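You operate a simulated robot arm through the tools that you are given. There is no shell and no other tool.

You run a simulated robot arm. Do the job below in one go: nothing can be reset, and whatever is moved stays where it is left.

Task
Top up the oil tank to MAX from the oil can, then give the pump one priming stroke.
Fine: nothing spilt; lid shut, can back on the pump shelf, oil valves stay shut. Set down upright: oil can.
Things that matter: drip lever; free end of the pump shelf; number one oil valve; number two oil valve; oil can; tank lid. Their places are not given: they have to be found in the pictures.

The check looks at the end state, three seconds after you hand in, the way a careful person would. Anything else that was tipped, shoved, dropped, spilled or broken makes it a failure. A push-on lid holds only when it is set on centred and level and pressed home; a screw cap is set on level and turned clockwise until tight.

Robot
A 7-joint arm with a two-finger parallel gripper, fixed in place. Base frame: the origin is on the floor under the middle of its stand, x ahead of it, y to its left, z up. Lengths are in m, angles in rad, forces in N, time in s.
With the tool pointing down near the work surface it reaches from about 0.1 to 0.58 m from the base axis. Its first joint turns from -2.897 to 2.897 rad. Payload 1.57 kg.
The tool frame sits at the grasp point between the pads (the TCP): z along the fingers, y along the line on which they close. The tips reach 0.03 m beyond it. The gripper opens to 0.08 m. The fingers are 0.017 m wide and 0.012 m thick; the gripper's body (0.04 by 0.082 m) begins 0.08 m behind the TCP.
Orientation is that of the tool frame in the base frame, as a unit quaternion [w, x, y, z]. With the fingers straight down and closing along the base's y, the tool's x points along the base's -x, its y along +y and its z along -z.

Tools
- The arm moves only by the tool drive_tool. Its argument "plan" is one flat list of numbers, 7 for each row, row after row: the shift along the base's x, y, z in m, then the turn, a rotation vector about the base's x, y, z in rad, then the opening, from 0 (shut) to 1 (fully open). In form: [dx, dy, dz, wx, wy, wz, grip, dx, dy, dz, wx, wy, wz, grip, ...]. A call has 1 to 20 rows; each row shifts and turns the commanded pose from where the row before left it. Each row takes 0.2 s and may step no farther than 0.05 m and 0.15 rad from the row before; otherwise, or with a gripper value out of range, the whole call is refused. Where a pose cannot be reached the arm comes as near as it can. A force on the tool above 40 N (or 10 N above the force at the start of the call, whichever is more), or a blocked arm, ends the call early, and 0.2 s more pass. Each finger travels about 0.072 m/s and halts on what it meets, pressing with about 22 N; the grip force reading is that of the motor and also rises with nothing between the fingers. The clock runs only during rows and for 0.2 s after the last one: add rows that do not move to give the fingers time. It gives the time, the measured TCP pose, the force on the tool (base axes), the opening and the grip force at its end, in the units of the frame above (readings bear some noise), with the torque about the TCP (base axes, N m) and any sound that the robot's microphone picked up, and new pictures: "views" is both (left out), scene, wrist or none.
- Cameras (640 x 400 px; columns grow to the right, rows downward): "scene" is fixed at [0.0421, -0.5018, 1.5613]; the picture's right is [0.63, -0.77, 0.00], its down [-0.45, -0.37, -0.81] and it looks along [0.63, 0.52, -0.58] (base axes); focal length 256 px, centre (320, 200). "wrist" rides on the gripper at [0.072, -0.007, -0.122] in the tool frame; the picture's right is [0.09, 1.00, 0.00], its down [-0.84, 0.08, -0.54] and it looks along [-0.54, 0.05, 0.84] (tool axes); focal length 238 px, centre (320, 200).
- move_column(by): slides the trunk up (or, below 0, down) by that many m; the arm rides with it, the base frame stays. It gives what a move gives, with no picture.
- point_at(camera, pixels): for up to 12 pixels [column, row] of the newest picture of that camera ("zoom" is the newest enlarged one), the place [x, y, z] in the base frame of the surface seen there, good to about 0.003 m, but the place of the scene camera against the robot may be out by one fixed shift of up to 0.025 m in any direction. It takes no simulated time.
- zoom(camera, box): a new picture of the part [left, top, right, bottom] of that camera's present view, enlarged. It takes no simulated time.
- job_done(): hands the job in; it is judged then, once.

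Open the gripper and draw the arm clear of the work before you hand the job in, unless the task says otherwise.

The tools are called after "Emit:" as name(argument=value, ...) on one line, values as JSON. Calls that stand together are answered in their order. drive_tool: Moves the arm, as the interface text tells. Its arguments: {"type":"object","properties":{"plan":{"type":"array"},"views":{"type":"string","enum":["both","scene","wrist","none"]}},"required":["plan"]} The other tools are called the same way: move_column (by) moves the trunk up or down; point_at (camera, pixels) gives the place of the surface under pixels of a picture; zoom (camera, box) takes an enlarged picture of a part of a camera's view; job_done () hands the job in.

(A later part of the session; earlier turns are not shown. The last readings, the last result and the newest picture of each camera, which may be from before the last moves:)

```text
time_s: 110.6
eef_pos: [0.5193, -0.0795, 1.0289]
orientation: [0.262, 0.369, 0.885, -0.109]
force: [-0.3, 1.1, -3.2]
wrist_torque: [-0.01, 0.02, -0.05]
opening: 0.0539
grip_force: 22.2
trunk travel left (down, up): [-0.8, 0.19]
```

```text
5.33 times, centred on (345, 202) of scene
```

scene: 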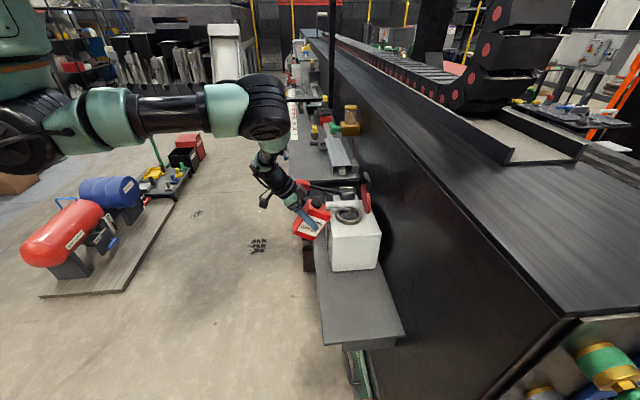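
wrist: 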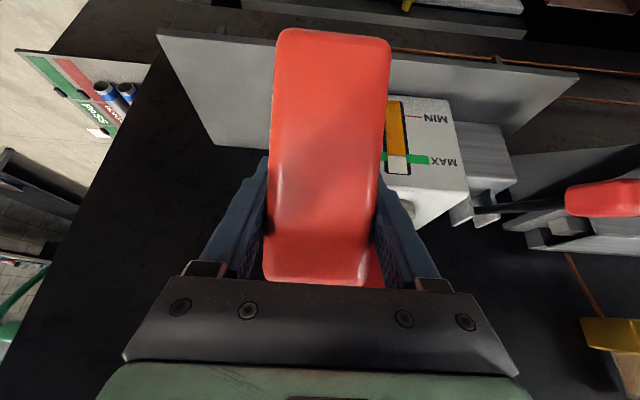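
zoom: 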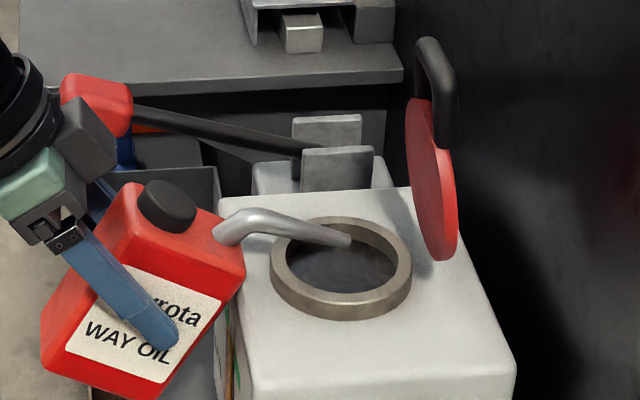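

The flow has stopped. I'll lift, back off and shift toward -u as before, and check the gauge with the wrist camera.

Emit:
drive_tool(plan=[0, 0, 0.02, 0, 0, 0, 0.3, 0, 0, 0.02, 0, 0, 0, 0.3, -0.0141, 0.0141, 0.01, 0, 0, 0, 0.3, -0.0141, 0.0141, 0.01, 0, 0, 0, 0.3, -0.0141, 0.0141, 0, 0, 0, 0, 0.3, -0.0141, -0.0141, 0, 0, 0, 0, 0.3, -0.0141, -0.0141, 0, 0, 0, 0, 0.3, -0.0141, -0.0141, 0, 0, 0, 0, 0.3, -0.0141, -0.0141, 0, 0, 0, 0, 0.3, -0.0141, -0.0141, 0, 0, 0, 0, 0.3, 0, 0, 0, 0, 0, 0, 0.3], views="both")

Emit:
zoom(camera="wrist", box=[370, 90, 470, 190])

Emit:
zoom(camera="scene", box=[270, 180, 410, 300])

```text
time_s: 113.0
eef_pos: [0.4042, -0.1081, 1.0911]
orientation: [0.263, 0.369, 0.885, -0.109]
force: [0.5, 0.0, -4.5]
wrist_torque: [0.0, 0.04, -0.01]
opening: 0.0538
grip_force: 21.7
trunk travel left (down, up): [-0.8, 0.19]
```

scene: 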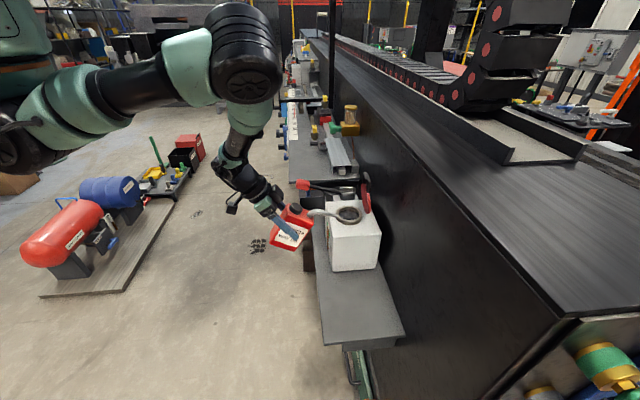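
wrist: 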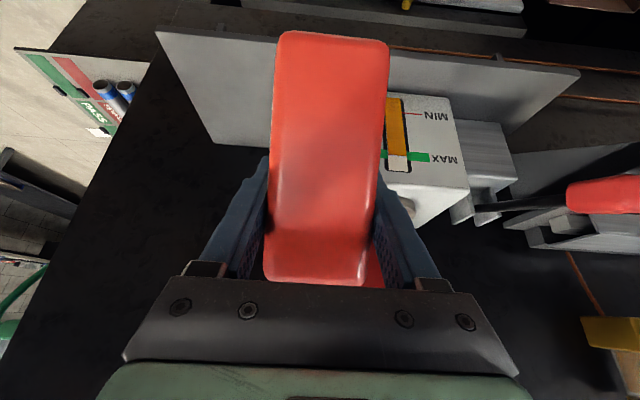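

```text
4.00 times, centred on (420, 140) of wrist
```

zoom: 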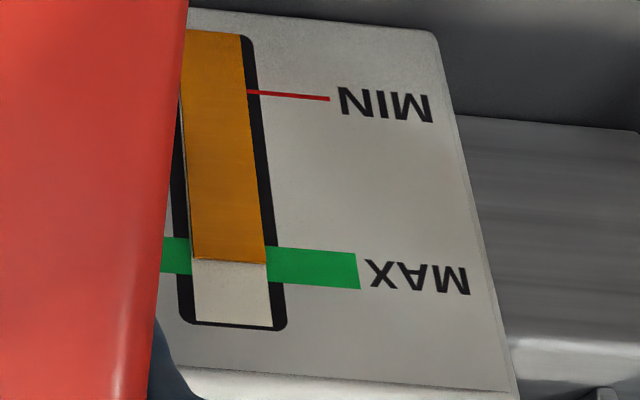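

```text
3.33 times, centred on (340, 240) of scene
```

zoom: 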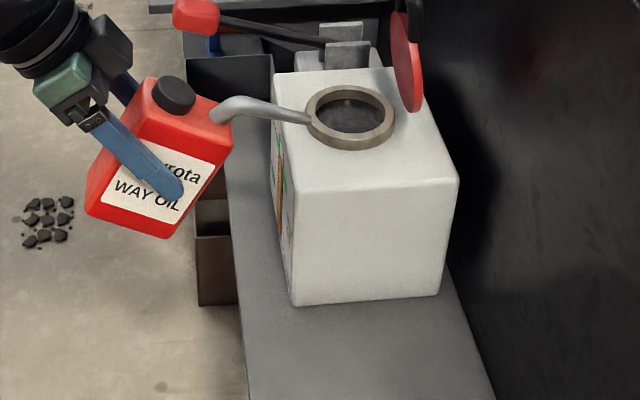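

The oil level is now right at the centre of the MAX band, and nothing is spilt on the tank or shelf. I'll raise the can, carry it back above its place on the shelf, and level it there.

Emit:
drive_tool(plan=[0, 0, 0.04, 0, 0, 0, 0.3, 0, 0, 0.04, 0, 0, 0, 0.3, 0, 0, 0.04, 0, 0, 0, 0.3, 0, 0, 0.038, 0, 0, 0, 0.3, 0.0043, -0.0234, 0, 0, 0, 0, 0.3, 0.0043, -0.0234, 0, 0, 0, 0, 0.3, 0.0043, -0.0234, 0, 0, 0, 0, 0.3, 0.0043, -0.0234, 0, 0, 0, 0, 0.3, 0.0043, -0.0234, 0, 0, 0, 0, 0.3, 0.0043, -0.0234, 0, 0, 0, 0, 0.3, 0.0043, -0.0234, 0, 0, 0, 0, 0.3, 0.0043, -0.0234, 0, 0, 0, 0, 0.3, 0, 0, 0, 0, 0, 0, 0.3], views="both")

```text
time_s: 115.8
eef_pos: [0.4366, -0.2947, 1.2497]
orientation: [0.262, 0.369, 0.885, -0.108]
force: [-6.6, 8.4, -4.3]
wrist_torque: [-0.14, -0.08, 0.24]
opening: 0.0538
grip_force: 22.0
trunk travel left (down, up): [-0.8, 0.19]
```

scene: 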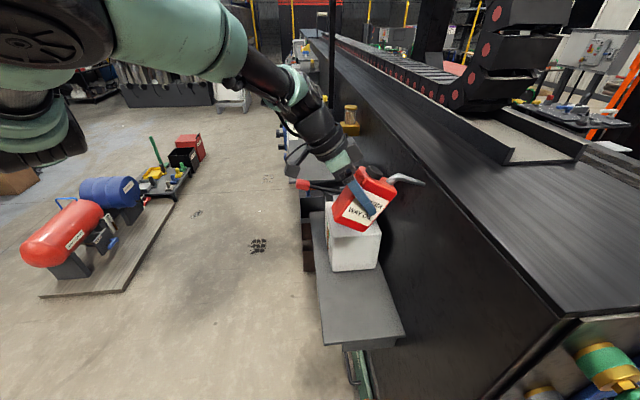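
wrist: 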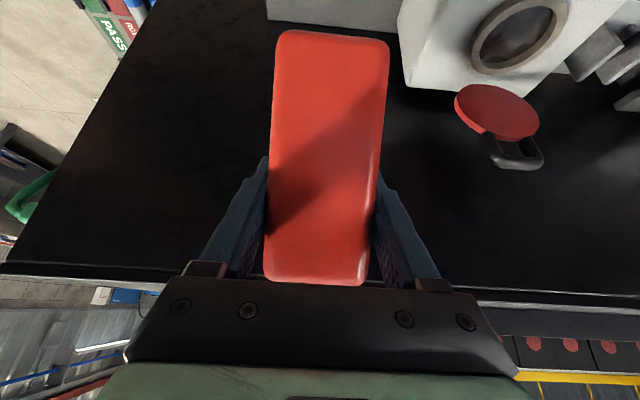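

There's an 11 N sideways force: at 30° tilt the spout tip has touched the machine panel behind the shelf. I'll back off straight along +n right away and check.

Emit:
drive_tool(plan=[-0.0106, 0.0106, 0, 0, 0, 0, 0.3, -0.0106, 0.0106, 0, 0, 0, 0, 0.3, 0, 0, 0, 0, 0, 0, 0.3], views="both")

Emit:
zoom(camera="scene", box=[300, 130, 440, 250])

```text
time_s: 116.6
eef_pos: [0.4178, -0.2691, 1.2386]
orientation: [0.257, 0.372, 0.887, -0.099]
force: [0.1, -0.4, -4.8]
wrist_torque: [0.05, 0.0, 0.0]
opening: 0.0538
grip_force: 21.5
trunk travel left (down, up): [-0.8, 0.19]
```

scene: 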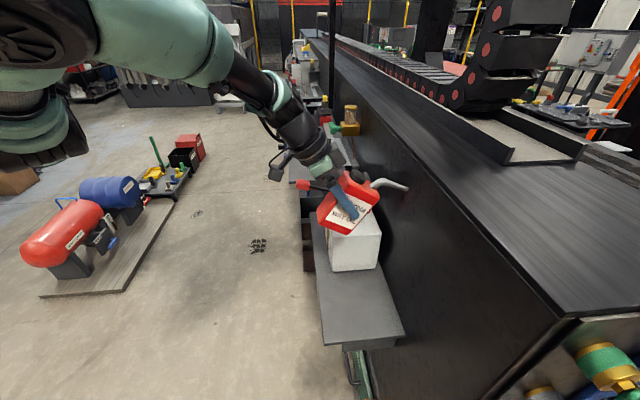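
wrist: 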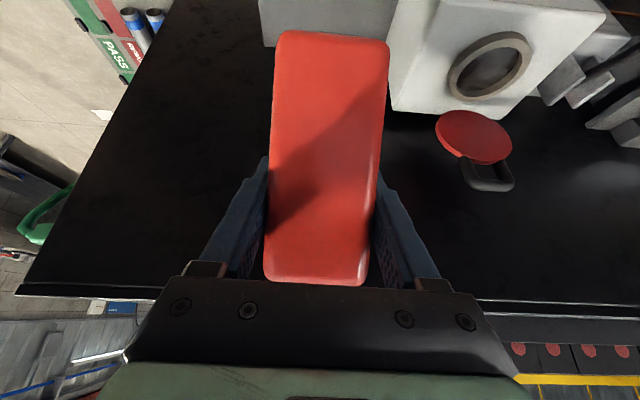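

```text
3.33 times, centred on (370, 190) of scene
```

zoom: 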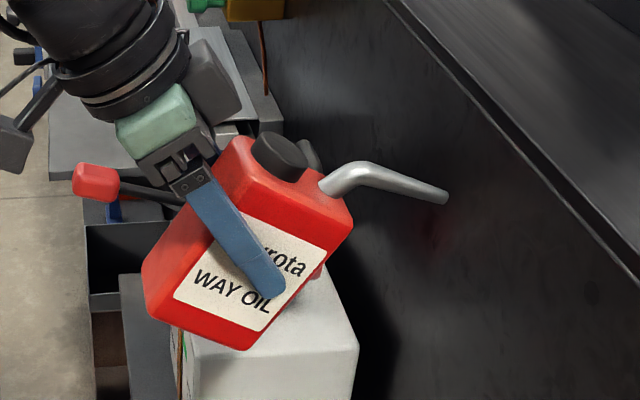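

The force is back to normal (-4.8 N vertical only) and the can hasn't shifted in the fingers. I'll now level the can while easing toward its shelf position, keeping the spout tip off the panel.

Emit:
drive_tool(plan=[0.0053, -0.0053, 0.003, -0.0935, -0.0935, 0, 0.3, 0.0053, -0.0053, 0.003, -0.0935, -0.0935, 0, 0.3, 0.0053, -0.0053, 0.003, -0.0935, -0.0935, 0, 0.3, 0.0053, -0.0053, 0.003, -0.0935, -0.0935, 0, 0.3, 0, 0, 0, 0, 0, 0, 0.3, 0, 0, 0, 0, 0, 0, 0.3], views="both")

Emit:
zoom(camera="scene", box=[300, 130, 440, 250])

```text
time_s: 118.0
eef_pos: [0.4385, -0.2948, 1.2612]
orientation: [0.485, 0.329, 0.785, -0.202]
force: [-0.5, 0.2, -4.9]
wrist_torque: [0.02, 0.05, 0.0]
opening: 0.0538
grip_force: 22.6
trunk travel left (down, up): [-0.8, 0.19]
```

scene: 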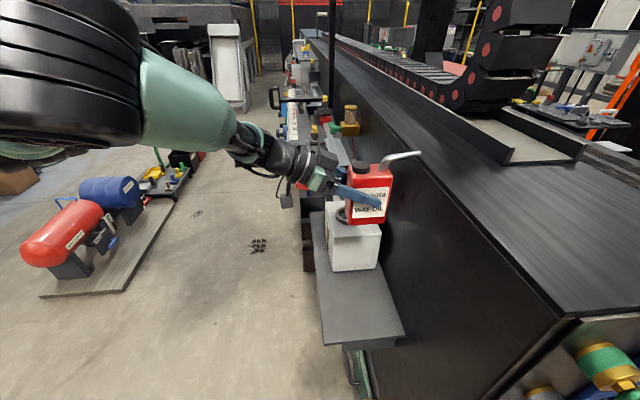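
wrist: 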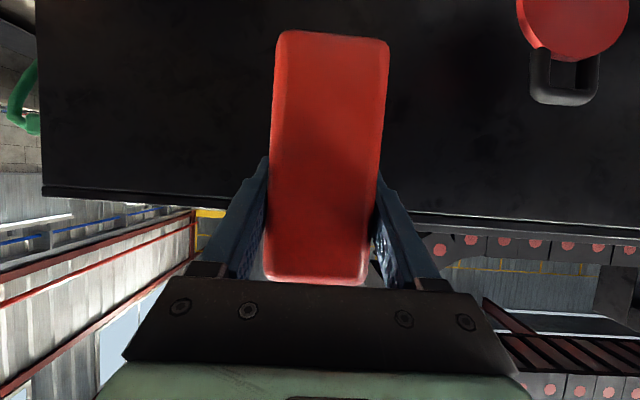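

```text
3.33 times, centred on (370, 190) of scene
```

zoom: 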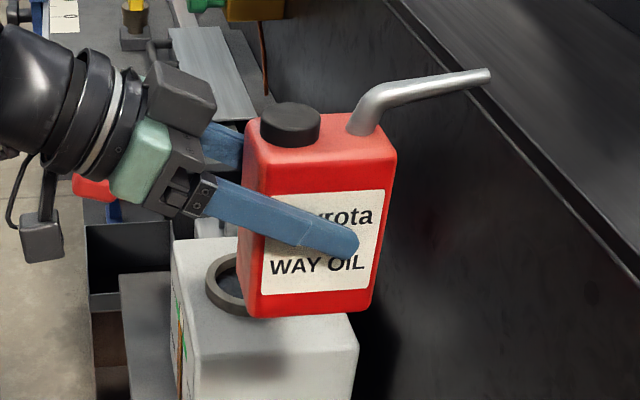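

The can is level again, and the TCP is exactly over its original spot (u≈0.102, n≈-0.5185). Before lowering, I'll check the can's uprightness from its edge points in the scene view.

Emit:
point_at(camera="scene", pixels=[[349, 180], [350, 220], [386, 180], [383, 219], [348, 178], [349, 222], [352, 168], [383, 171]])

```text
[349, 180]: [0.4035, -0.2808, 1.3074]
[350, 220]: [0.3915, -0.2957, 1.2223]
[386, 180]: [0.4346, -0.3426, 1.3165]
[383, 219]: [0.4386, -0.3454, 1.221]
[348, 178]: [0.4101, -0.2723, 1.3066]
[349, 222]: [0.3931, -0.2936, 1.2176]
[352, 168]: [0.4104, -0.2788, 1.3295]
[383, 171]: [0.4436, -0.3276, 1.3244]
```

The can is upright within measurement error. I'll lower it with the column to about 2.5 cm above the shelf.

Emit:
move_column(by=-0.3)

Emit:
drive_tool(plan=[0, 0, 0, 0, 0, 0, 0.3], views="both")

Emit:
zoom(camera="scene", box=[270, 210, 410, 330])

```text
time_s: 121.0
eef_pos: [0.4371, -0.2942, 0.961]
orientation: [0.485, 0.328, 0.785, -0.201]
force: [0.1, 0.9, -4.2]
wrist_torque: [0.03, 0.02, 0.02]
opening: 0.0541
grip_force: 22.3
trunk travel left (down, up): [-0.5, 0.49]
```

```text
time_s: 121.4
eef_pos: [0.4382, -0.2951, 0.9602]
orientation: [0.485, 0.328, 0.785, -0.202]
force: [-0.8, -0.2, -5.0]
wrist_torque: [0.02, 0.02, -0.03]
opening: 0.0536
grip_force: 22.3
trunk travel left (down, up): [-0.5, 0.49]
```

scene: 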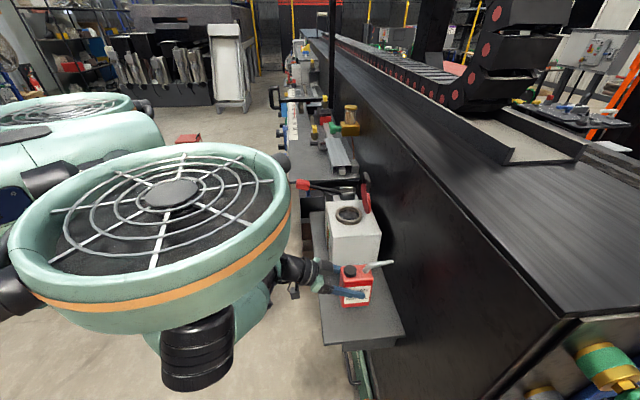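
wrist: 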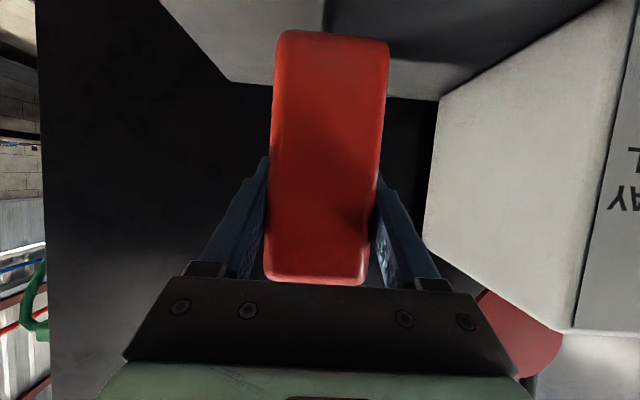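

```text
3.33 times, centred on (340, 270) of scene
```

zoom: 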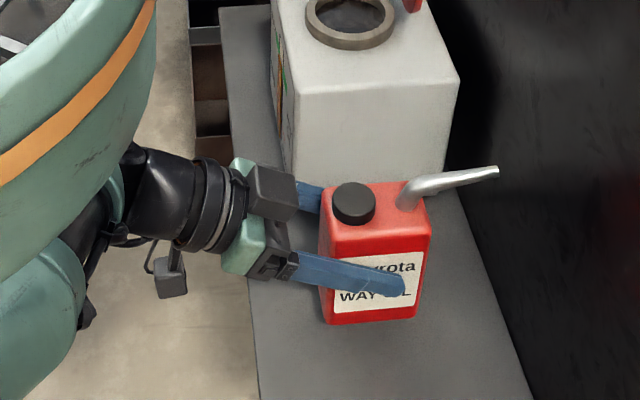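

The can is about 2.6 cm above the shelf over its original place. I'll lower it most of the rest.

Emit:
move_column(by=-0.023)

Emit:
move_column(by=-0.003)

```text
time_s: 122.1
eef_pos: [0.4378, -0.2955, 0.9386]
orientation: [0.486, 0.328, 0.785, -0.201]
force: [-0.3, 0.1, -4.0]
wrist_torque: [0.06, 0.04, 0.0]
opening: 0.0542
grip_force: 22.1
trunk travel left (down, up): [-0.477, 0.513]
```

```text
time_s: 122.6
eef_pos: [0.438, -0.2941, 0.9343]
orientation: [0.486, 0.328, 0.785, -0.201]
force: [-0.6, 1.0, -5.3]
wrist_torque: [0.03, 0.07, 0.03]
opening: 0.054
grip_force: 21.7
trunk travel left (down, up): [-0.474, 0.516]
```

Still carrying the full weight at z=0.934. I'll lower in 2 mm steps until it touches.

Emit:
move_column(by=-0.002)

Emit:
move_column(by=-0.002)

```text
time_s: 123.1
eef_pos: [0.4386, -0.2947, 0.9348]
orientation: [0.487, 0.327, 0.784, -0.203]
force: [-0.5, 0.9, 4.8]
wrist_torque: [0.13, 0.48, -0.06]
opening: 0.0536
grip_force: 22.2
trunk travel left (down, up): [-0.472, 0.518]
```

```text
time_s: 123.7
eef_pos: [0.4391, -0.2948, 0.9333]
orientation: [0.488, 0.327, 0.784, -0.202]
force: [2.1, -0.7, 15.0]
wrist_torque: [0.26, 0.42, 0.03]
opening: 0.054
grip_force: 21.5
trunk travel left (down, up): [-0.47, 0.52]
```

It has touched down, pressing about 15 N now. I'll ease up 3 mm to take the load off, then open the fingers.

Emit:
move_column(by=0.003)

Emit:
drive_tool(plan=[0, 0, 0, 0, 0, 0, 0.66, 0, 0, 0, 0, 0, 0, 0.75, 0, 0, 0, 0, 0, 0, 1, 0, 0, 0, 0, 0, 0, 1, 0, 0, 0, 0, 0, 0, 1], views="both")

Emit:
zoom(camera="scene", box=[270, 210, 410, 330])

```text
time_s: 124.2
eef_pos: [0.4376, -0.2941, 0.9329]
orientation: [0.485, 0.328, 0.785, -0.201]
force: [2.5, -1.4, 4.2]
wrist_torque: [-0.5, -0.27, 0.08]
opening: 0.0538
grip_force: 21.8
trunk travel left (down, up): [-0.473, 0.517]
```

```text
time_s: 125.4
eef_pos: [0.4373, -0.2945, 0.9343]
orientation: [0.486, 0.327, 0.786, -0.2]
force: [0.6, 0.1, 0.4]
wrist_torque: [-0.01, -0.01, -0.02]
opening: 0.0799
grip_force: 0.1
trunk travel left (down, up): [-0.473, 0.517]
```

scene: 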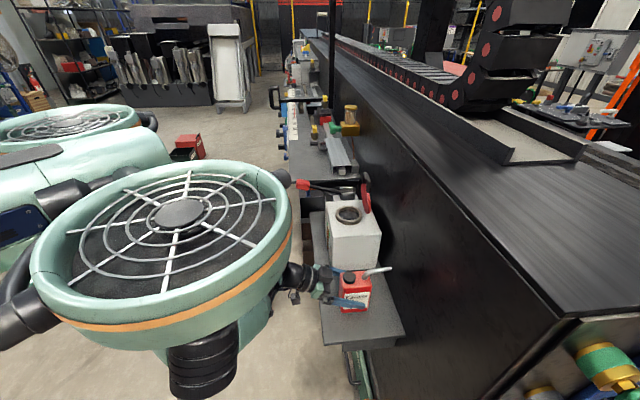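
wrist: 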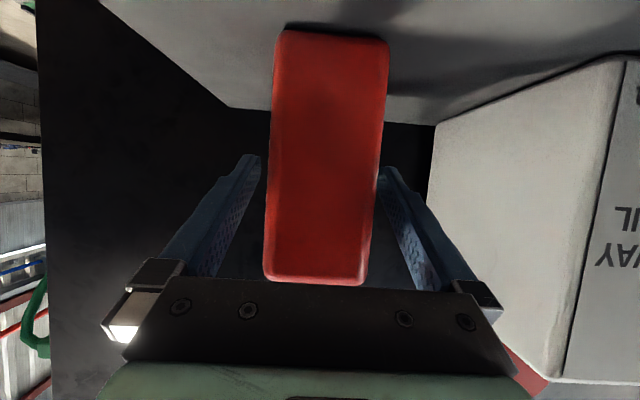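

```text
3.33 times, centred on (340, 270) of scene
```

zoom: 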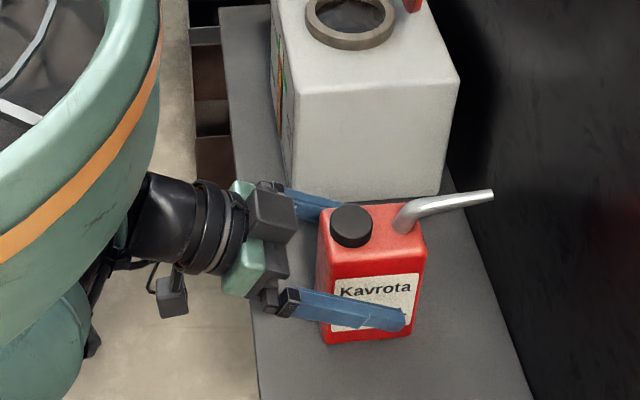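

The can is standing upright, released, with the fingers clear on both sides. I'll raise the column straight up to leave it.

Emit:
move_column(by=0.327)

Emit:
drive_tool(plan=[0, 0, 0, 0, 0, 0, 1], views="both")

Emit:
zoom(camera="scene", box=[270, 210, 410, 330])

```text
time_s: 128.6
eef_pos: [0.4376, -0.2946, 1.2621]
orientation: [0.485, 0.328, 0.785, -0.201]
force: [0.3, 0.8, 0.1]
wrist_torque: [0.02, -0.03, 0.01]
opening: 0.0801
grip_force: 0.1
trunk travel left (down, up): [-0.8, 0.19]
```

```text
time_s: 129.0
eef_pos: [0.4379, -0.2953, 1.2618]
orientation: [0.486, 0.327, 0.785, -0.201]
force: [-0.9, 0.2, 0.1]
wrist_torque: [0.0, -0.04, 0.0]
opening: 0.0798
grip_force: 0.1
trunk travel left (down, up): [-0.8, 0.19]
```

scene: 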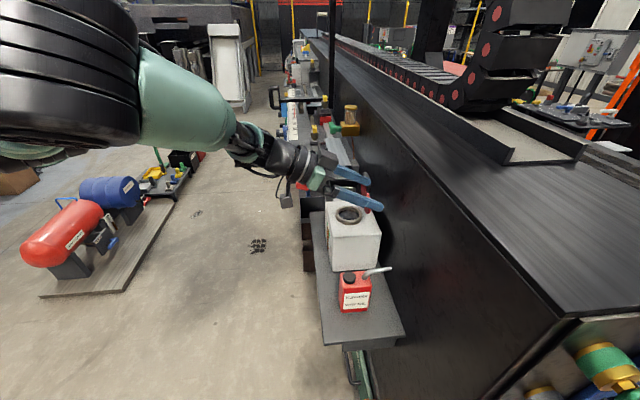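
wrist: 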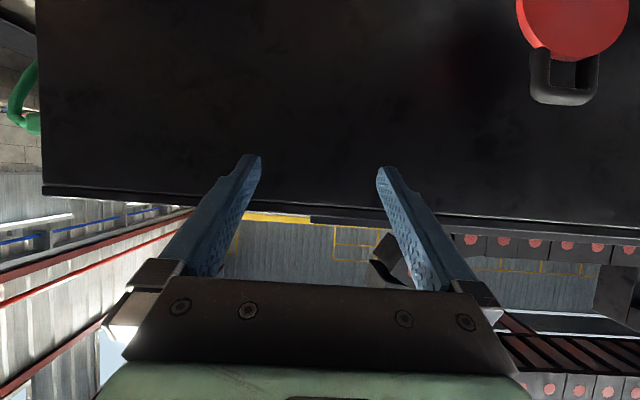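

```text
3.33 times, centred on (340, 270) of scene
```

zoom: 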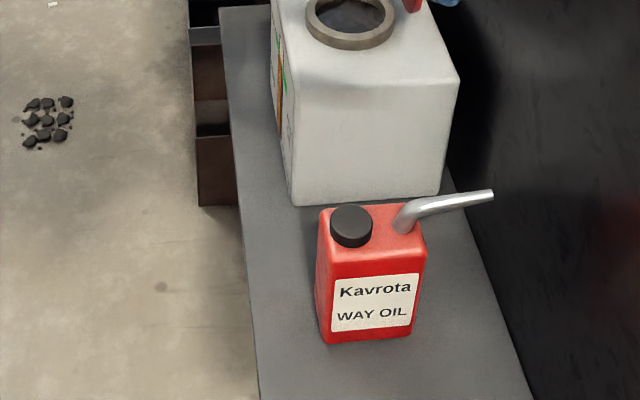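

The can is back upright in its place. Now for the lid: it stands at about 90°, so I'll bring the open gripper in front of it, still nearly horizontal, and measure the handle.

Emit:
drive_tool(plan=[0.0116, 0.0185, -0.002, 0, 0, 0, 1, 0.0116, 0.0185, -0.002, 0, 0, 0, 1, 0.0116, 0.0185, -0.002, 0, 0, 0, 1, 0.0116, 0.0185, -0.002, 0, 0, 0, 1, 0.0116, 0.0185, -0.006, 0, 0, 0, 1, 0.0116, 0.0185, -0.006, 0, 0, 0, 1, 0.0116, 0.0185, -0.006, 0, 0, 0, 1, 0.0116, 0.0185, -0.006, 0, 0, 0, 1, 0.0116, 0.0185, -0.006, 0, 0, 0, 1, 0.0116, 0.0185, -0.006, 0, 0, 0, 1, 0, 0, 0, 0, 0, 0, 1], views="both")

Emit:
zoom(camera="scene", box=[300, 150, 400, 235])

```text
time_s: 131.4
eef_pos: [0.5555, -0.1108, 1.2172]
orientation: [0.486, 0.328, 0.785, -0.202]
force: [0.2, -0.1, -0.1]
wrist_torque: [-0.01, 0.0, 0.0]
opening: 0.0799
grip_force: 0.0
trunk travel left (down, up): [-0.8, 0.19]
```

scene: 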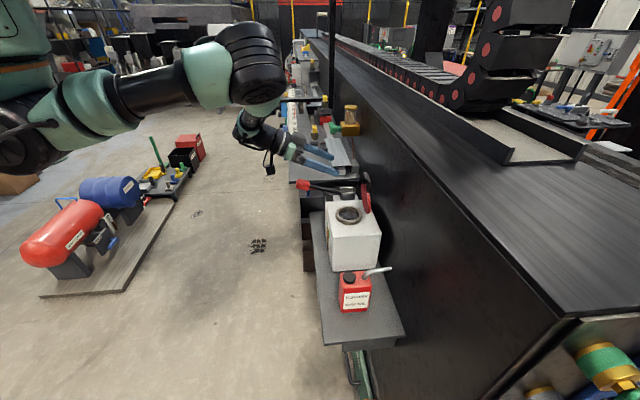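
wrist: 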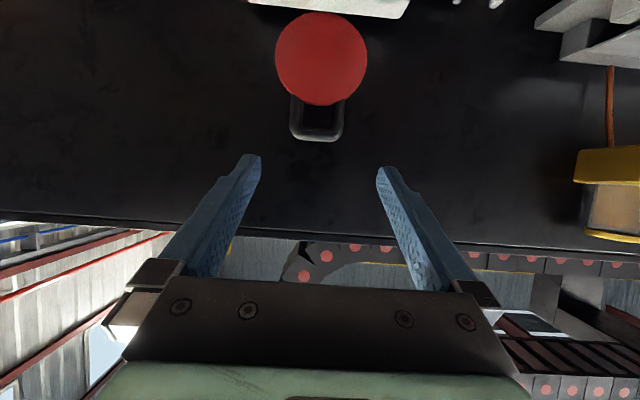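

```text
4.71 times, centred on (350, 192) of scene
```

zoom: 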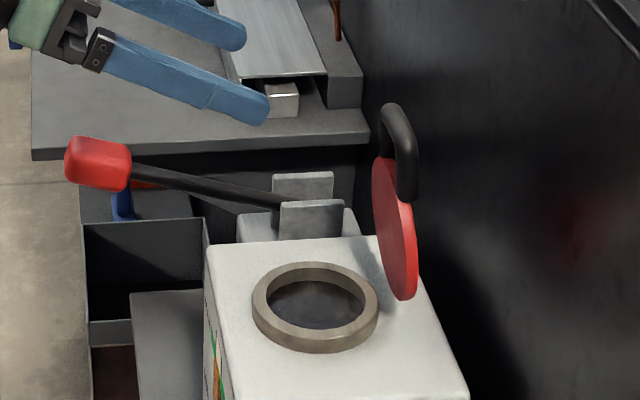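

The wrist camera sees the lid disc at (320,57) and its handle loop at (317,120), centred between the fingers. I'll measure them.

Emit:
point_at(camera="wrist", pixels=[[317, 138], [294, 120], [341, 120], [320, 57], [280, 57], [362, 57], [320, 18], [320, 98], [500, 180], [100, 180]])

Emit:
point_at(camera="scene", pixels=[[364, 174], [367, 185], [364, 196], [370, 205], [368, 178], [362, 185], [380, 190], [395, 200]])

Emit:
zoom(camera="wrist", box=[240, 0, 400, 160])

```text
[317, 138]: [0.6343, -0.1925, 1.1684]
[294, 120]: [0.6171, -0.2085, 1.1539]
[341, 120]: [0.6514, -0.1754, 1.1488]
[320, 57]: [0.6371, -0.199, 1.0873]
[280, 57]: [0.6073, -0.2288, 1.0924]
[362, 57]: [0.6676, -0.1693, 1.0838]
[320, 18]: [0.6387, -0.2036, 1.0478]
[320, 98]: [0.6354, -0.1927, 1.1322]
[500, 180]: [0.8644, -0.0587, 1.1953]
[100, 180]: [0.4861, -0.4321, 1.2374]
```

```text
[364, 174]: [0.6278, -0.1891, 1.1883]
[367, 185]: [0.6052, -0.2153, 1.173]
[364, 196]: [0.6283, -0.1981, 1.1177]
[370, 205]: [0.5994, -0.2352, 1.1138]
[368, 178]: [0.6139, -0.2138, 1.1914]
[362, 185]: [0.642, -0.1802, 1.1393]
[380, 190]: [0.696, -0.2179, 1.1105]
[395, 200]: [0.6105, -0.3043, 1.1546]
```

```text
2.50 times, centred on (320, 80) of wrist
```

zoom: 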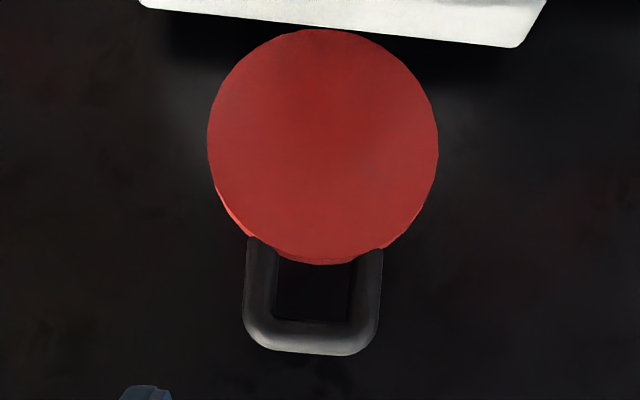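

The lid is at about 83°, leaning slightly forward, with the handle crossbar centre at about n=-0.590, z=1.163 and the panel behind at n≈-0.651. I'll close the fingers, pitch to about 60° down, reach over the top of the crossbar and hook it from behind to draw the lid forward.

Emit:
drive_tool(plan=[0.0046, -0.0053, 0.008, 0.1027, 0.1027, 0, 0.5, 0.0046, -0.0053, 0.008, 0.1027, 0.1027, 0, 0, 0.0046, -0.0053, 0.008, 0.1027, 0.1027, 0, 0, 0.0046, -0.0053, 0.008, 0.1027, 0.1027, 0, 0, 0.0115, -0.0115, 0, 0, 0, 0, 0, 0.0115, -0.0115, 0, 0, 0, 0, 0, 0.0115, -0.0115, -0.002, 0, 0, 0, 0, 0.0115, -0.0115, -0.004, 0, 0, 0, 0, 0, 0, 0, 0, 0, 0, 0], views="both")

Emit:
zoom(camera="scene", box=[310, 140, 410, 225])

```text
time_s: 133.4
eef_pos: [0.6183, -0.1773, 1.2413]
orientation: [0.241, 0.371, 0.891, -0.1]
force: [-0.3, 0.6, -0.4]
wrist_torque: [0.0, 0.01, 0.0]
opening: 0.0
grip_force: 21.1
trunk travel left (down, up): [-0.8, 0.19]
```

scene: 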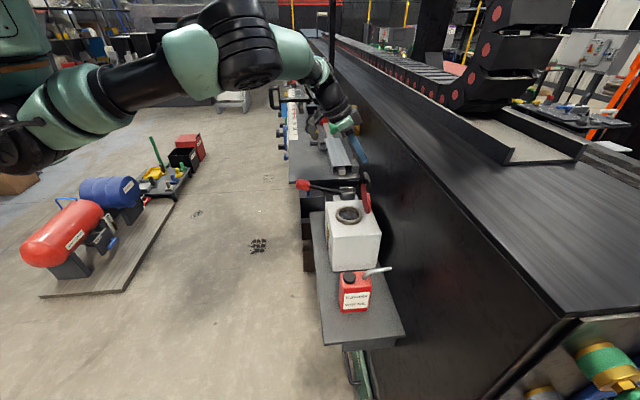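
wrist: 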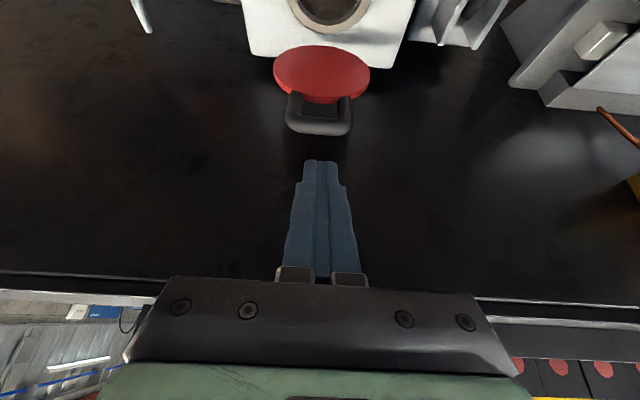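

```text
4.71 times, centred on (360, 182) of scene
```

zoom: 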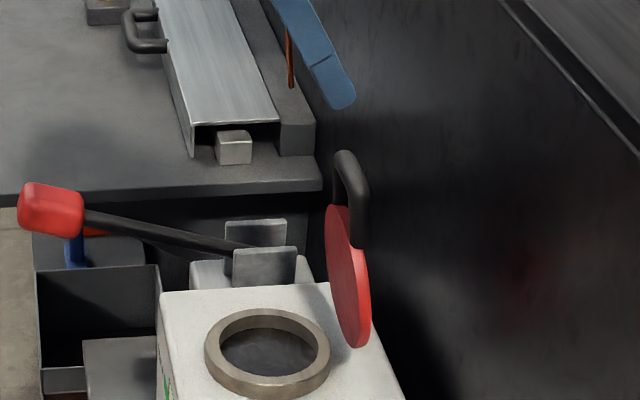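

The closed fingers are above and in front of the crossbar, lined up at u≈0.312. I'll move forward over it so the fingertip is just behind the bar, then lower about 4.5 cm.

Emit:
drive_tool(plan=[0.0095, -0.0095, 0, 0, 0, 0, 0, 0.0095, -0.0095, 0, 0, 0, 0, 0, 0.0096, -0.0096, -0.008, 0, 0, 0, 0, 0, 0, -0.015, 0, 0, 0, 0, 0, 0, -0.015, 0, 0, 0, 0, 0, 0, -0.015, 0, 0, 0, 0, 0, 0, 0, 0, 0, 0, 0], views="both")

Emit:
zoom(camera="scene", box=[310, 140, 410, 225])

Emit:
zoom(camera="wrist", box=[240, 40, 400, 240])

```text
time_s: 135.0
eef_pos: [0.6464, -0.2069, 1.19]
orientation: [0.24, 0.372, 0.891, -0.1]
force: [-0.9, -0.4, -0.3]
wrist_torque: [0.03, -0.03, 0.02]
opening: 0.0001
grip_force: 21.0
trunk travel left (down, up): [-0.8, 0.19]
```

scene: 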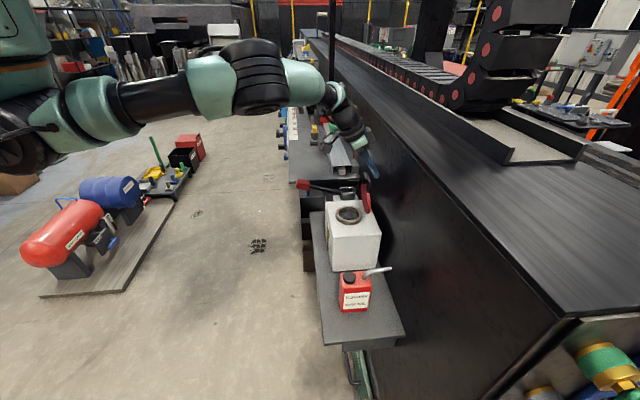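
wrist: 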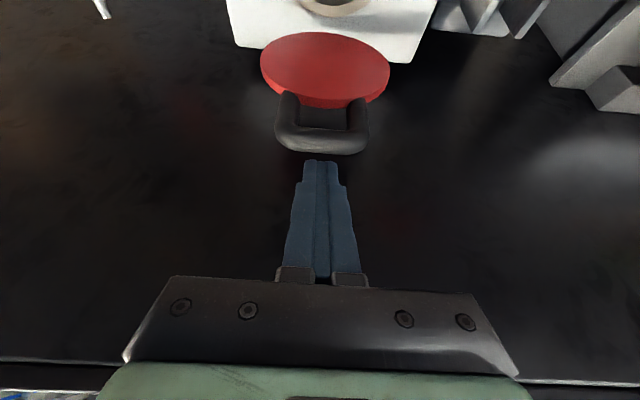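

```text
4.71 times, centred on (360, 182) of scene
```

zoom: 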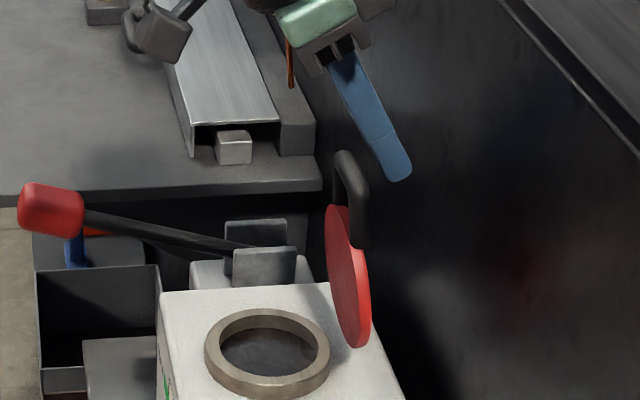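

```text
2.00 times, centred on (320, 140) of wrist
```

zoom: 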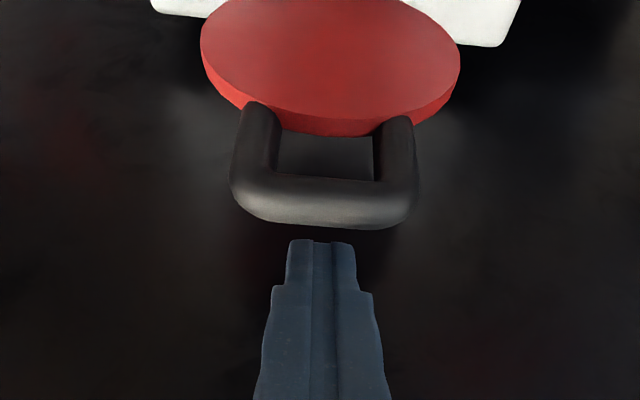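

The fingertip is just behind the crossbar at about its top height. I'll lower another 1.8 cm and start drawing it forward gently.

Emit:
drive_tool(plan=[0, 0, -0.009, 0, 0, 0, 0, 0, 0, -0.009, 0, 0, 0, 0, -0.007, 0.007, 0, 0, 0, 0, 0, -0.007, 0.007, 0, 0, 0, 0, 0, -0.007, 0.007, 0, 0, 0, 0, 0, -0.007, 0.007, -0.002, 0, 0, 0, 0], views="both")

Emit:
zoom(camera="scene", box=[310, 140, 410, 225])

```text
time_s: 136.4
eef_pos: [0.6167, -0.1777, 1.1686]
orientation: [0.24, 0.371, 0.892, -0.099]
force: [0.2, 0.7, -0.2]
wrist_torque: [0.01, 0.01, -0.01]
opening: 0.0
grip_force: 20.9
trunk travel left (down, up): [-0.8, 0.19]
```

scene: 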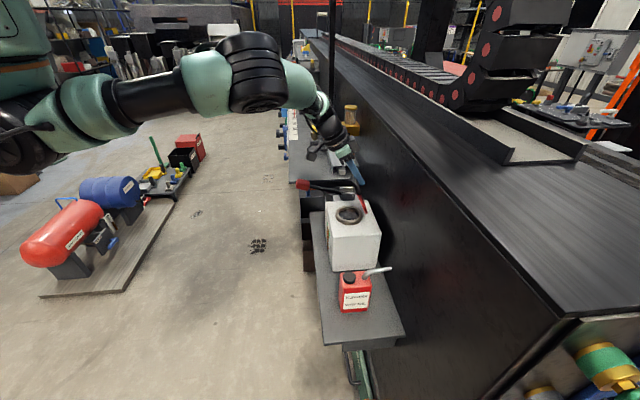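
wrist: 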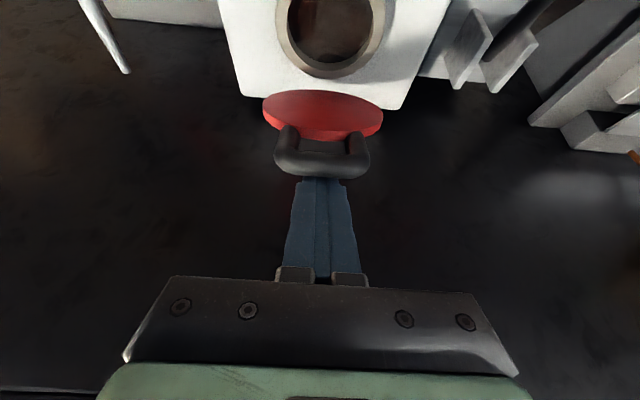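

```text
4.71 times, centred on (360, 182) of scene
```

zoom: 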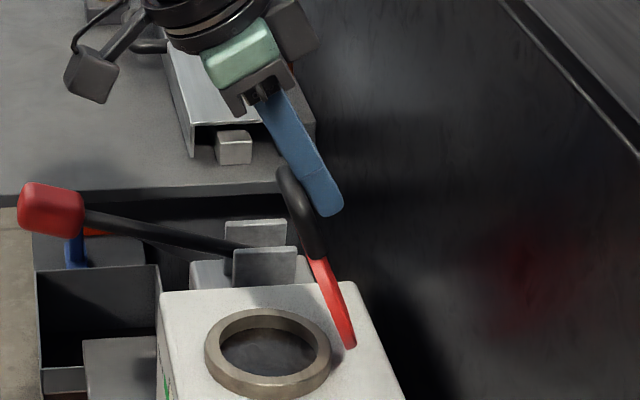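

The hook works: the lid has come forward to about 65° with no noticeable force. I'll keep drawing it forward and down along its arc.

Emit:
drive_tool(plan=[-0.0086, 0.0086, -0.0054, 0, 0, 0, 0, -0.0086, 0.0086, -0.0054, 0, 0, 0, 0, -0.0086, 0.0086, -0.0054, 0, 0, 0, 0, -0.0086, 0.0086, -0.0054, 0, 0, 0, 0, -0.0047, 0.0047, -0.0085, 0, 0, 0, 0, -0.0047, 0.0047, -0.0085, 0, 0, 0, 0, -0.0047, 0.0047, -0.0085, 0, 0, 0, 0], views="both")

Emit:
zoom(camera="scene", box=[310, 150, 410, 235])

```text
time_s: 138.0
eef_pos: [0.5693, -0.1279, 1.1214]
orientation: [0.24, 0.372, 0.891, -0.101]
force: [0.7, 0.9, 0.2]
wrist_torque: [0.02, 0.04, -0.01]
opening: 0.0003
grip_force: 21.3
trunk travel left (down, up): [-0.8, 0.19]
```

scene: 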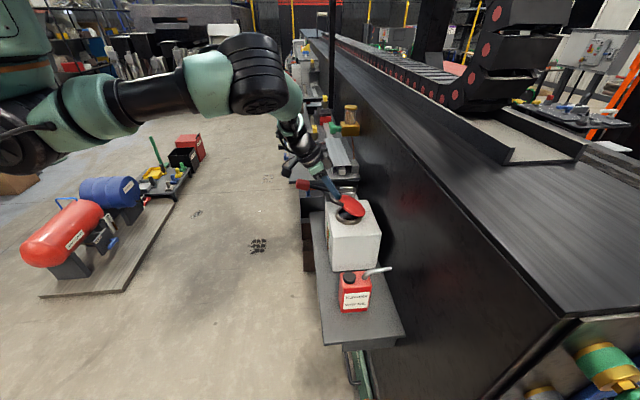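
wrist: 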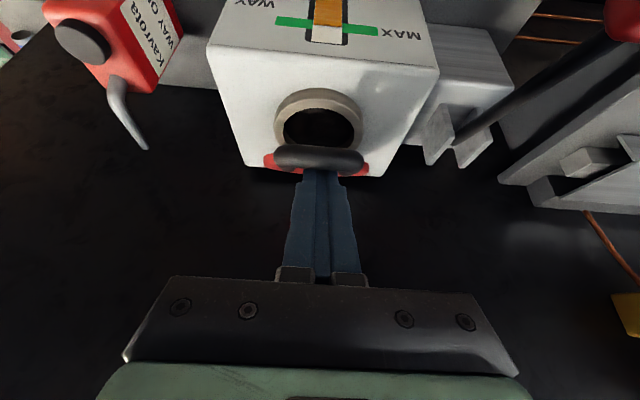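

```text
4.71 times, centred on (360, 192) of scene
```

zoom: 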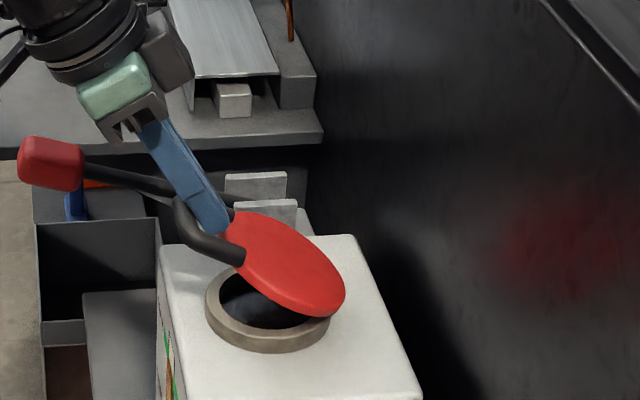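

The lid is down to about 30°. The fingertip is near the handle loop's hole, so I'll lift it out, shift it over the red disc and press the lid down from there.

Emit:
drive_tool(plan=[0, 0, 0.018, 0, 0, 0, 0, 0, 0, 0.018, 0, 0, 0, 0, 0.0115, -0.0115, 0, 0, 0, 0, 0, 0.0115, -0.0115, 0, 0, 0, 0, 0, 0, 0, -0.015, 0, 0, 0, 0, 0, 0, -0.015, 0, 0, 0, 0, 0, 0, -0.012, 0, 0, 0, 0], views="both")

Emit:
zoom(camera="scene", box=[310, 150, 410, 235])

```text
time_s: 139.6
eef_pos: [0.5944, -0.1524, 1.117]
orientation: [0.24, 0.371, 0.891, -0.1]
force: [0.0, 0.1, -0.7]
wrist_torque: [-0.01, 0.01, -0.02]
opening: 0.0
grip_force: 21.0
trunk travel left (down, up): [-0.8, 0.19]
```

scene: 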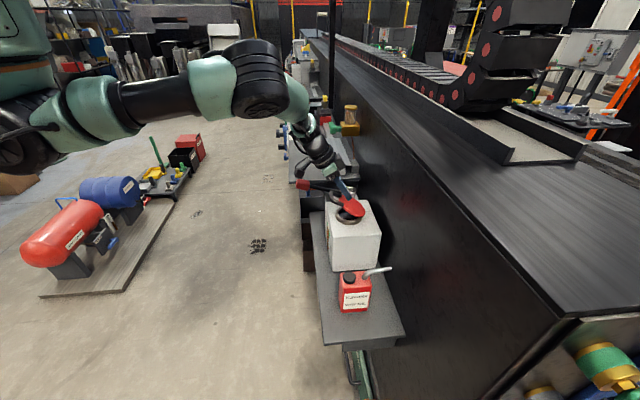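
wrist: 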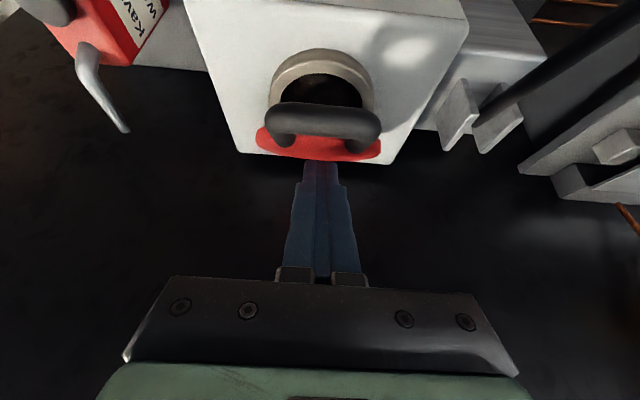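

```text
4.71 times, centred on (360, 192) of scene
```

zoom: 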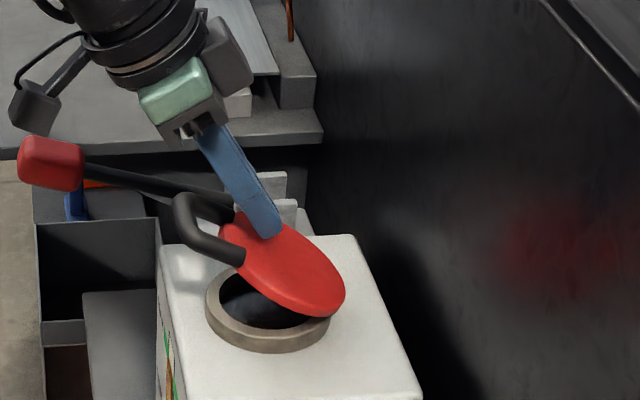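

The fingertip is on the upper part of the red disc. I'll press straight down in small steps until the lid seats.

Emit:
drive_tool(plan=[0, 0, -0.008, 0, 0, 0, 0, 0, 0, -0.008, 0, 0, 0, 0, 0, 0, -0.008, 0, 0, 0, 0, 0, 0, -0.008, 0, 0, 0, 0, 0, 0, -0.006, 0, 0, 0, 0], views="both")

Emit:
zoom(camera="scene", box=[310, 150, 410, 235])

```text
time_s: 140.8
eef_pos: [0.5938, -0.1526, 1.0789]
orientation: [0.241, 0.372, 0.891, -0.1]
force: [-0.6, -0.5, -0.2]
wrist_torque: [0.01, -0.02, -0.02]
opening: 0.0
grip_force: 21.5
trunk travel left (down, up): [-0.8, 0.19]
```

scene: 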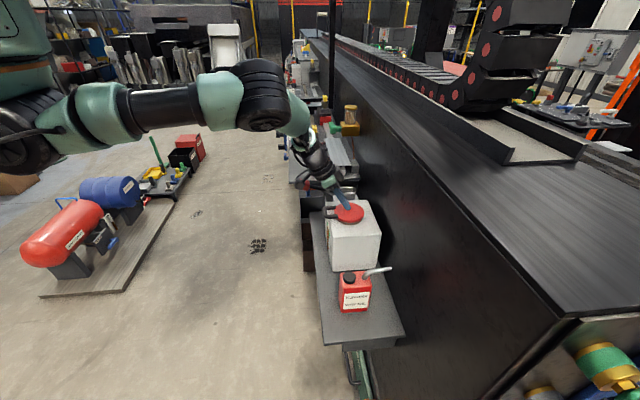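
wrist: 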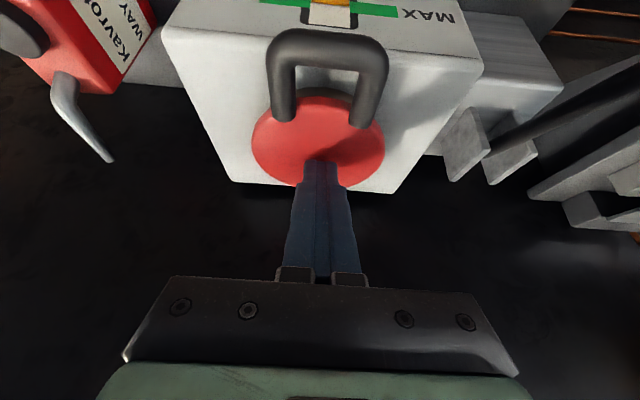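

```text
4.71 times, centred on (360, 192) of scene
```

zoom: 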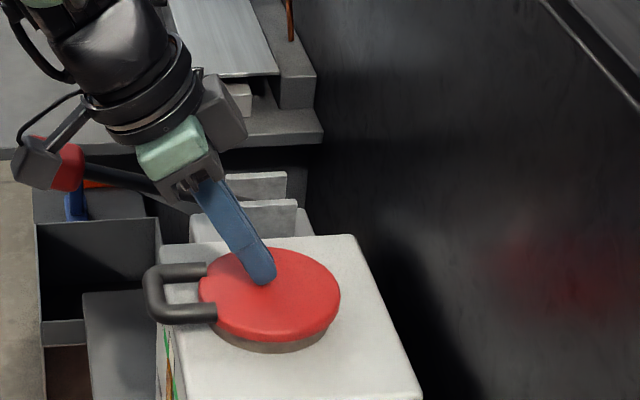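

The lid now looks flat and closed. I'll press down a little more at its centre to make sure it's seated, watching the force.

Emit:
drive_tool(plan=[0, 0, -0.004, 0, 0, 0, 0, 0, 0, -0.004, 0, 0, 0, 0, 0, 0, -0.004, 0, 0, 0, 0], views="none")

```text
time_s: 141.6
eef_pos: [0.5927, -0.1515, 1.0746]
orientation: [0.246, 0.371, 0.89, -0.101]
force: [-8.3, 5.6, 39.1]
wrist_torque: [-0.04, 0.09, -0.2]
opening: 0.0
grip_force: 21.6
trunk travel left (down, up): [-0.8, 0.19]
```

It's seated firmly, pressing at 39 N with the tip at the closed-lid height. I'll lift off and check the lid.

Emit:
drive_tool(plan=[0, 0, 0.015, 0, 0, 0, 0, 0, 0, 0.03, 0, 0, 0, 0, 0, 0, 0.04, 0, 0, 0, 0, -0.01, 0.01, 0.04, 0, 0, 0, 0, 0, 0, 0, 0, 0, 0, 0], views="both")

Emit:
zoom(camera="scene", box=[310, 150, 410, 235])

Emit:
zoom(camera="wrist", box=[200, 0, 440, 200])

```text
time_s: 142.8
eef_pos: [0.5871, -0.1414, 1.1918]
orientation: [0.24, 0.372, 0.891, -0.1]
force: [0.3, -0.5, -0.2]
wrist_torque: [0.01, -0.02, -0.03]
opening: 0.0002
grip_force: 21.3
trunk travel left (down, up): [-0.8, 0.19]
```

scene: 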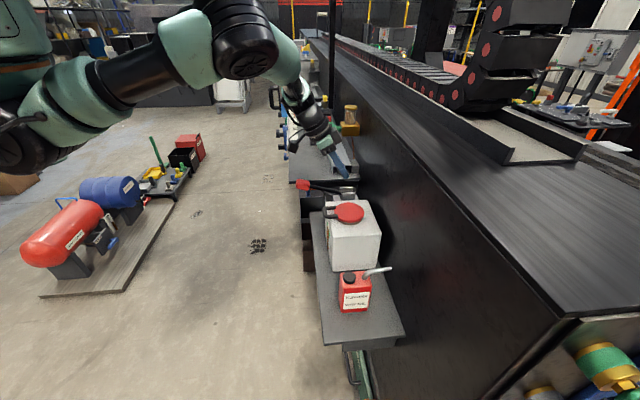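
wrist: 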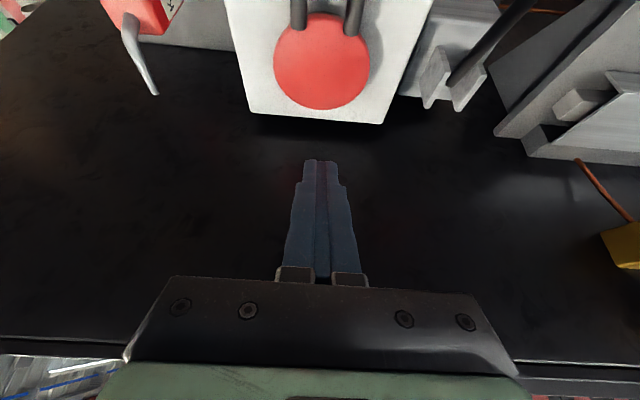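

```text
4.71 times, centred on (360, 192) of scene
```

zoom: 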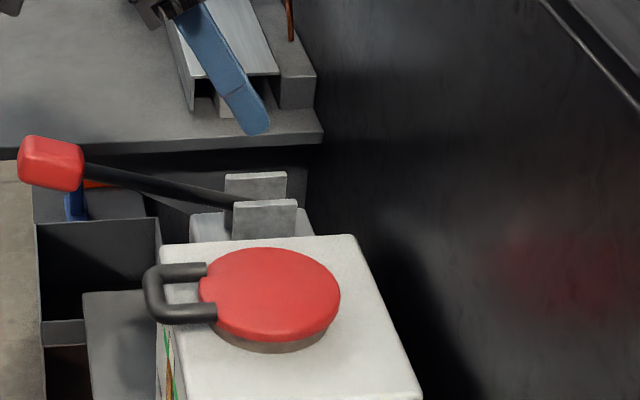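

```text
2.00 times, centred on (320, 100) of wrist
```

zoom: 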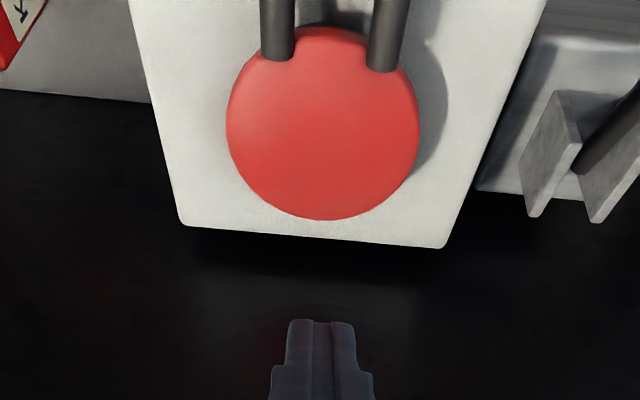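

The lid is closed flat, exactly as it was at the start. Next is the pump lever: I'll move above its red knob (near u≈0.457, n≈-0.40, z≈1.06) with the fingers open for a close look.

Emit:
drive_tool(plan=[0, 0, 0.03, 0, 0, 0, 0, 0, 0, 0.03, 0, 0, 0, 0.5, 0.0019, 0.0182, 0, 0, 0, 0, 1, 0.0019, 0.0182, 0, 0, 0, 0, 1, 0.0019, 0.0182, 0, 0.046, 0.046, 0, 1, 0.0019, 0.0182, 0, 0.046, 0.046, 0, 1, 0.0019, 0.0182, 0, 0.046, 0.046, 0, 1, 0.0019, 0.0182, 0, 0.046, 0.046, 0, 1, 0.0019, 0.0182, 0, 0, 0, 0, 1, 0.0019, 0.0182, 0, 0, 0, 0, 1, 0.0019, 0.0182, 0, 0, 0, 0, 1, 0.0019, 0.0182, 0, 0, 0, 0, 1, 0, 0, 0, 0, 0, 0, 1], views="both")

```text
time_s: 145.6
eef_pos: [0.6, 0.0416, 1.2524]
orientation: [0.121, 0.381, 0.915, -0.052]
force: [-1.1, -0.4, -0.1]
wrist_torque: [-0.01, 0.0, 0.0]
opening: 0.08
grip_force: 0.1
trunk travel left (down, up): [-0.8, 0.19]
```

scene: 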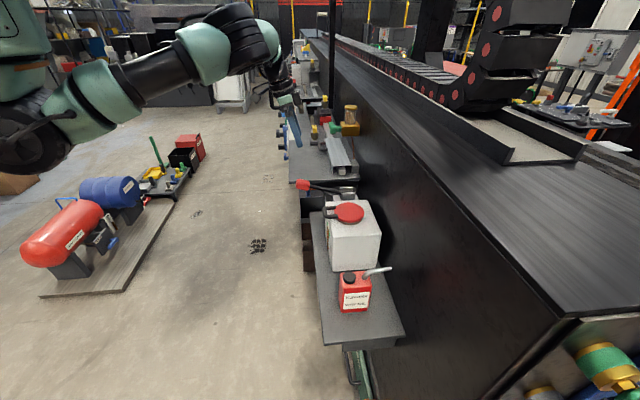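
wrist: 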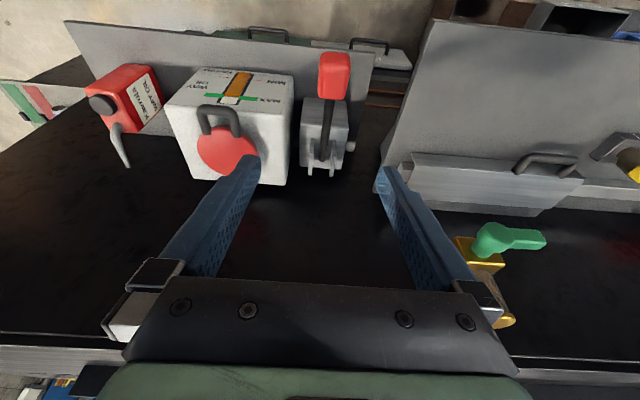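

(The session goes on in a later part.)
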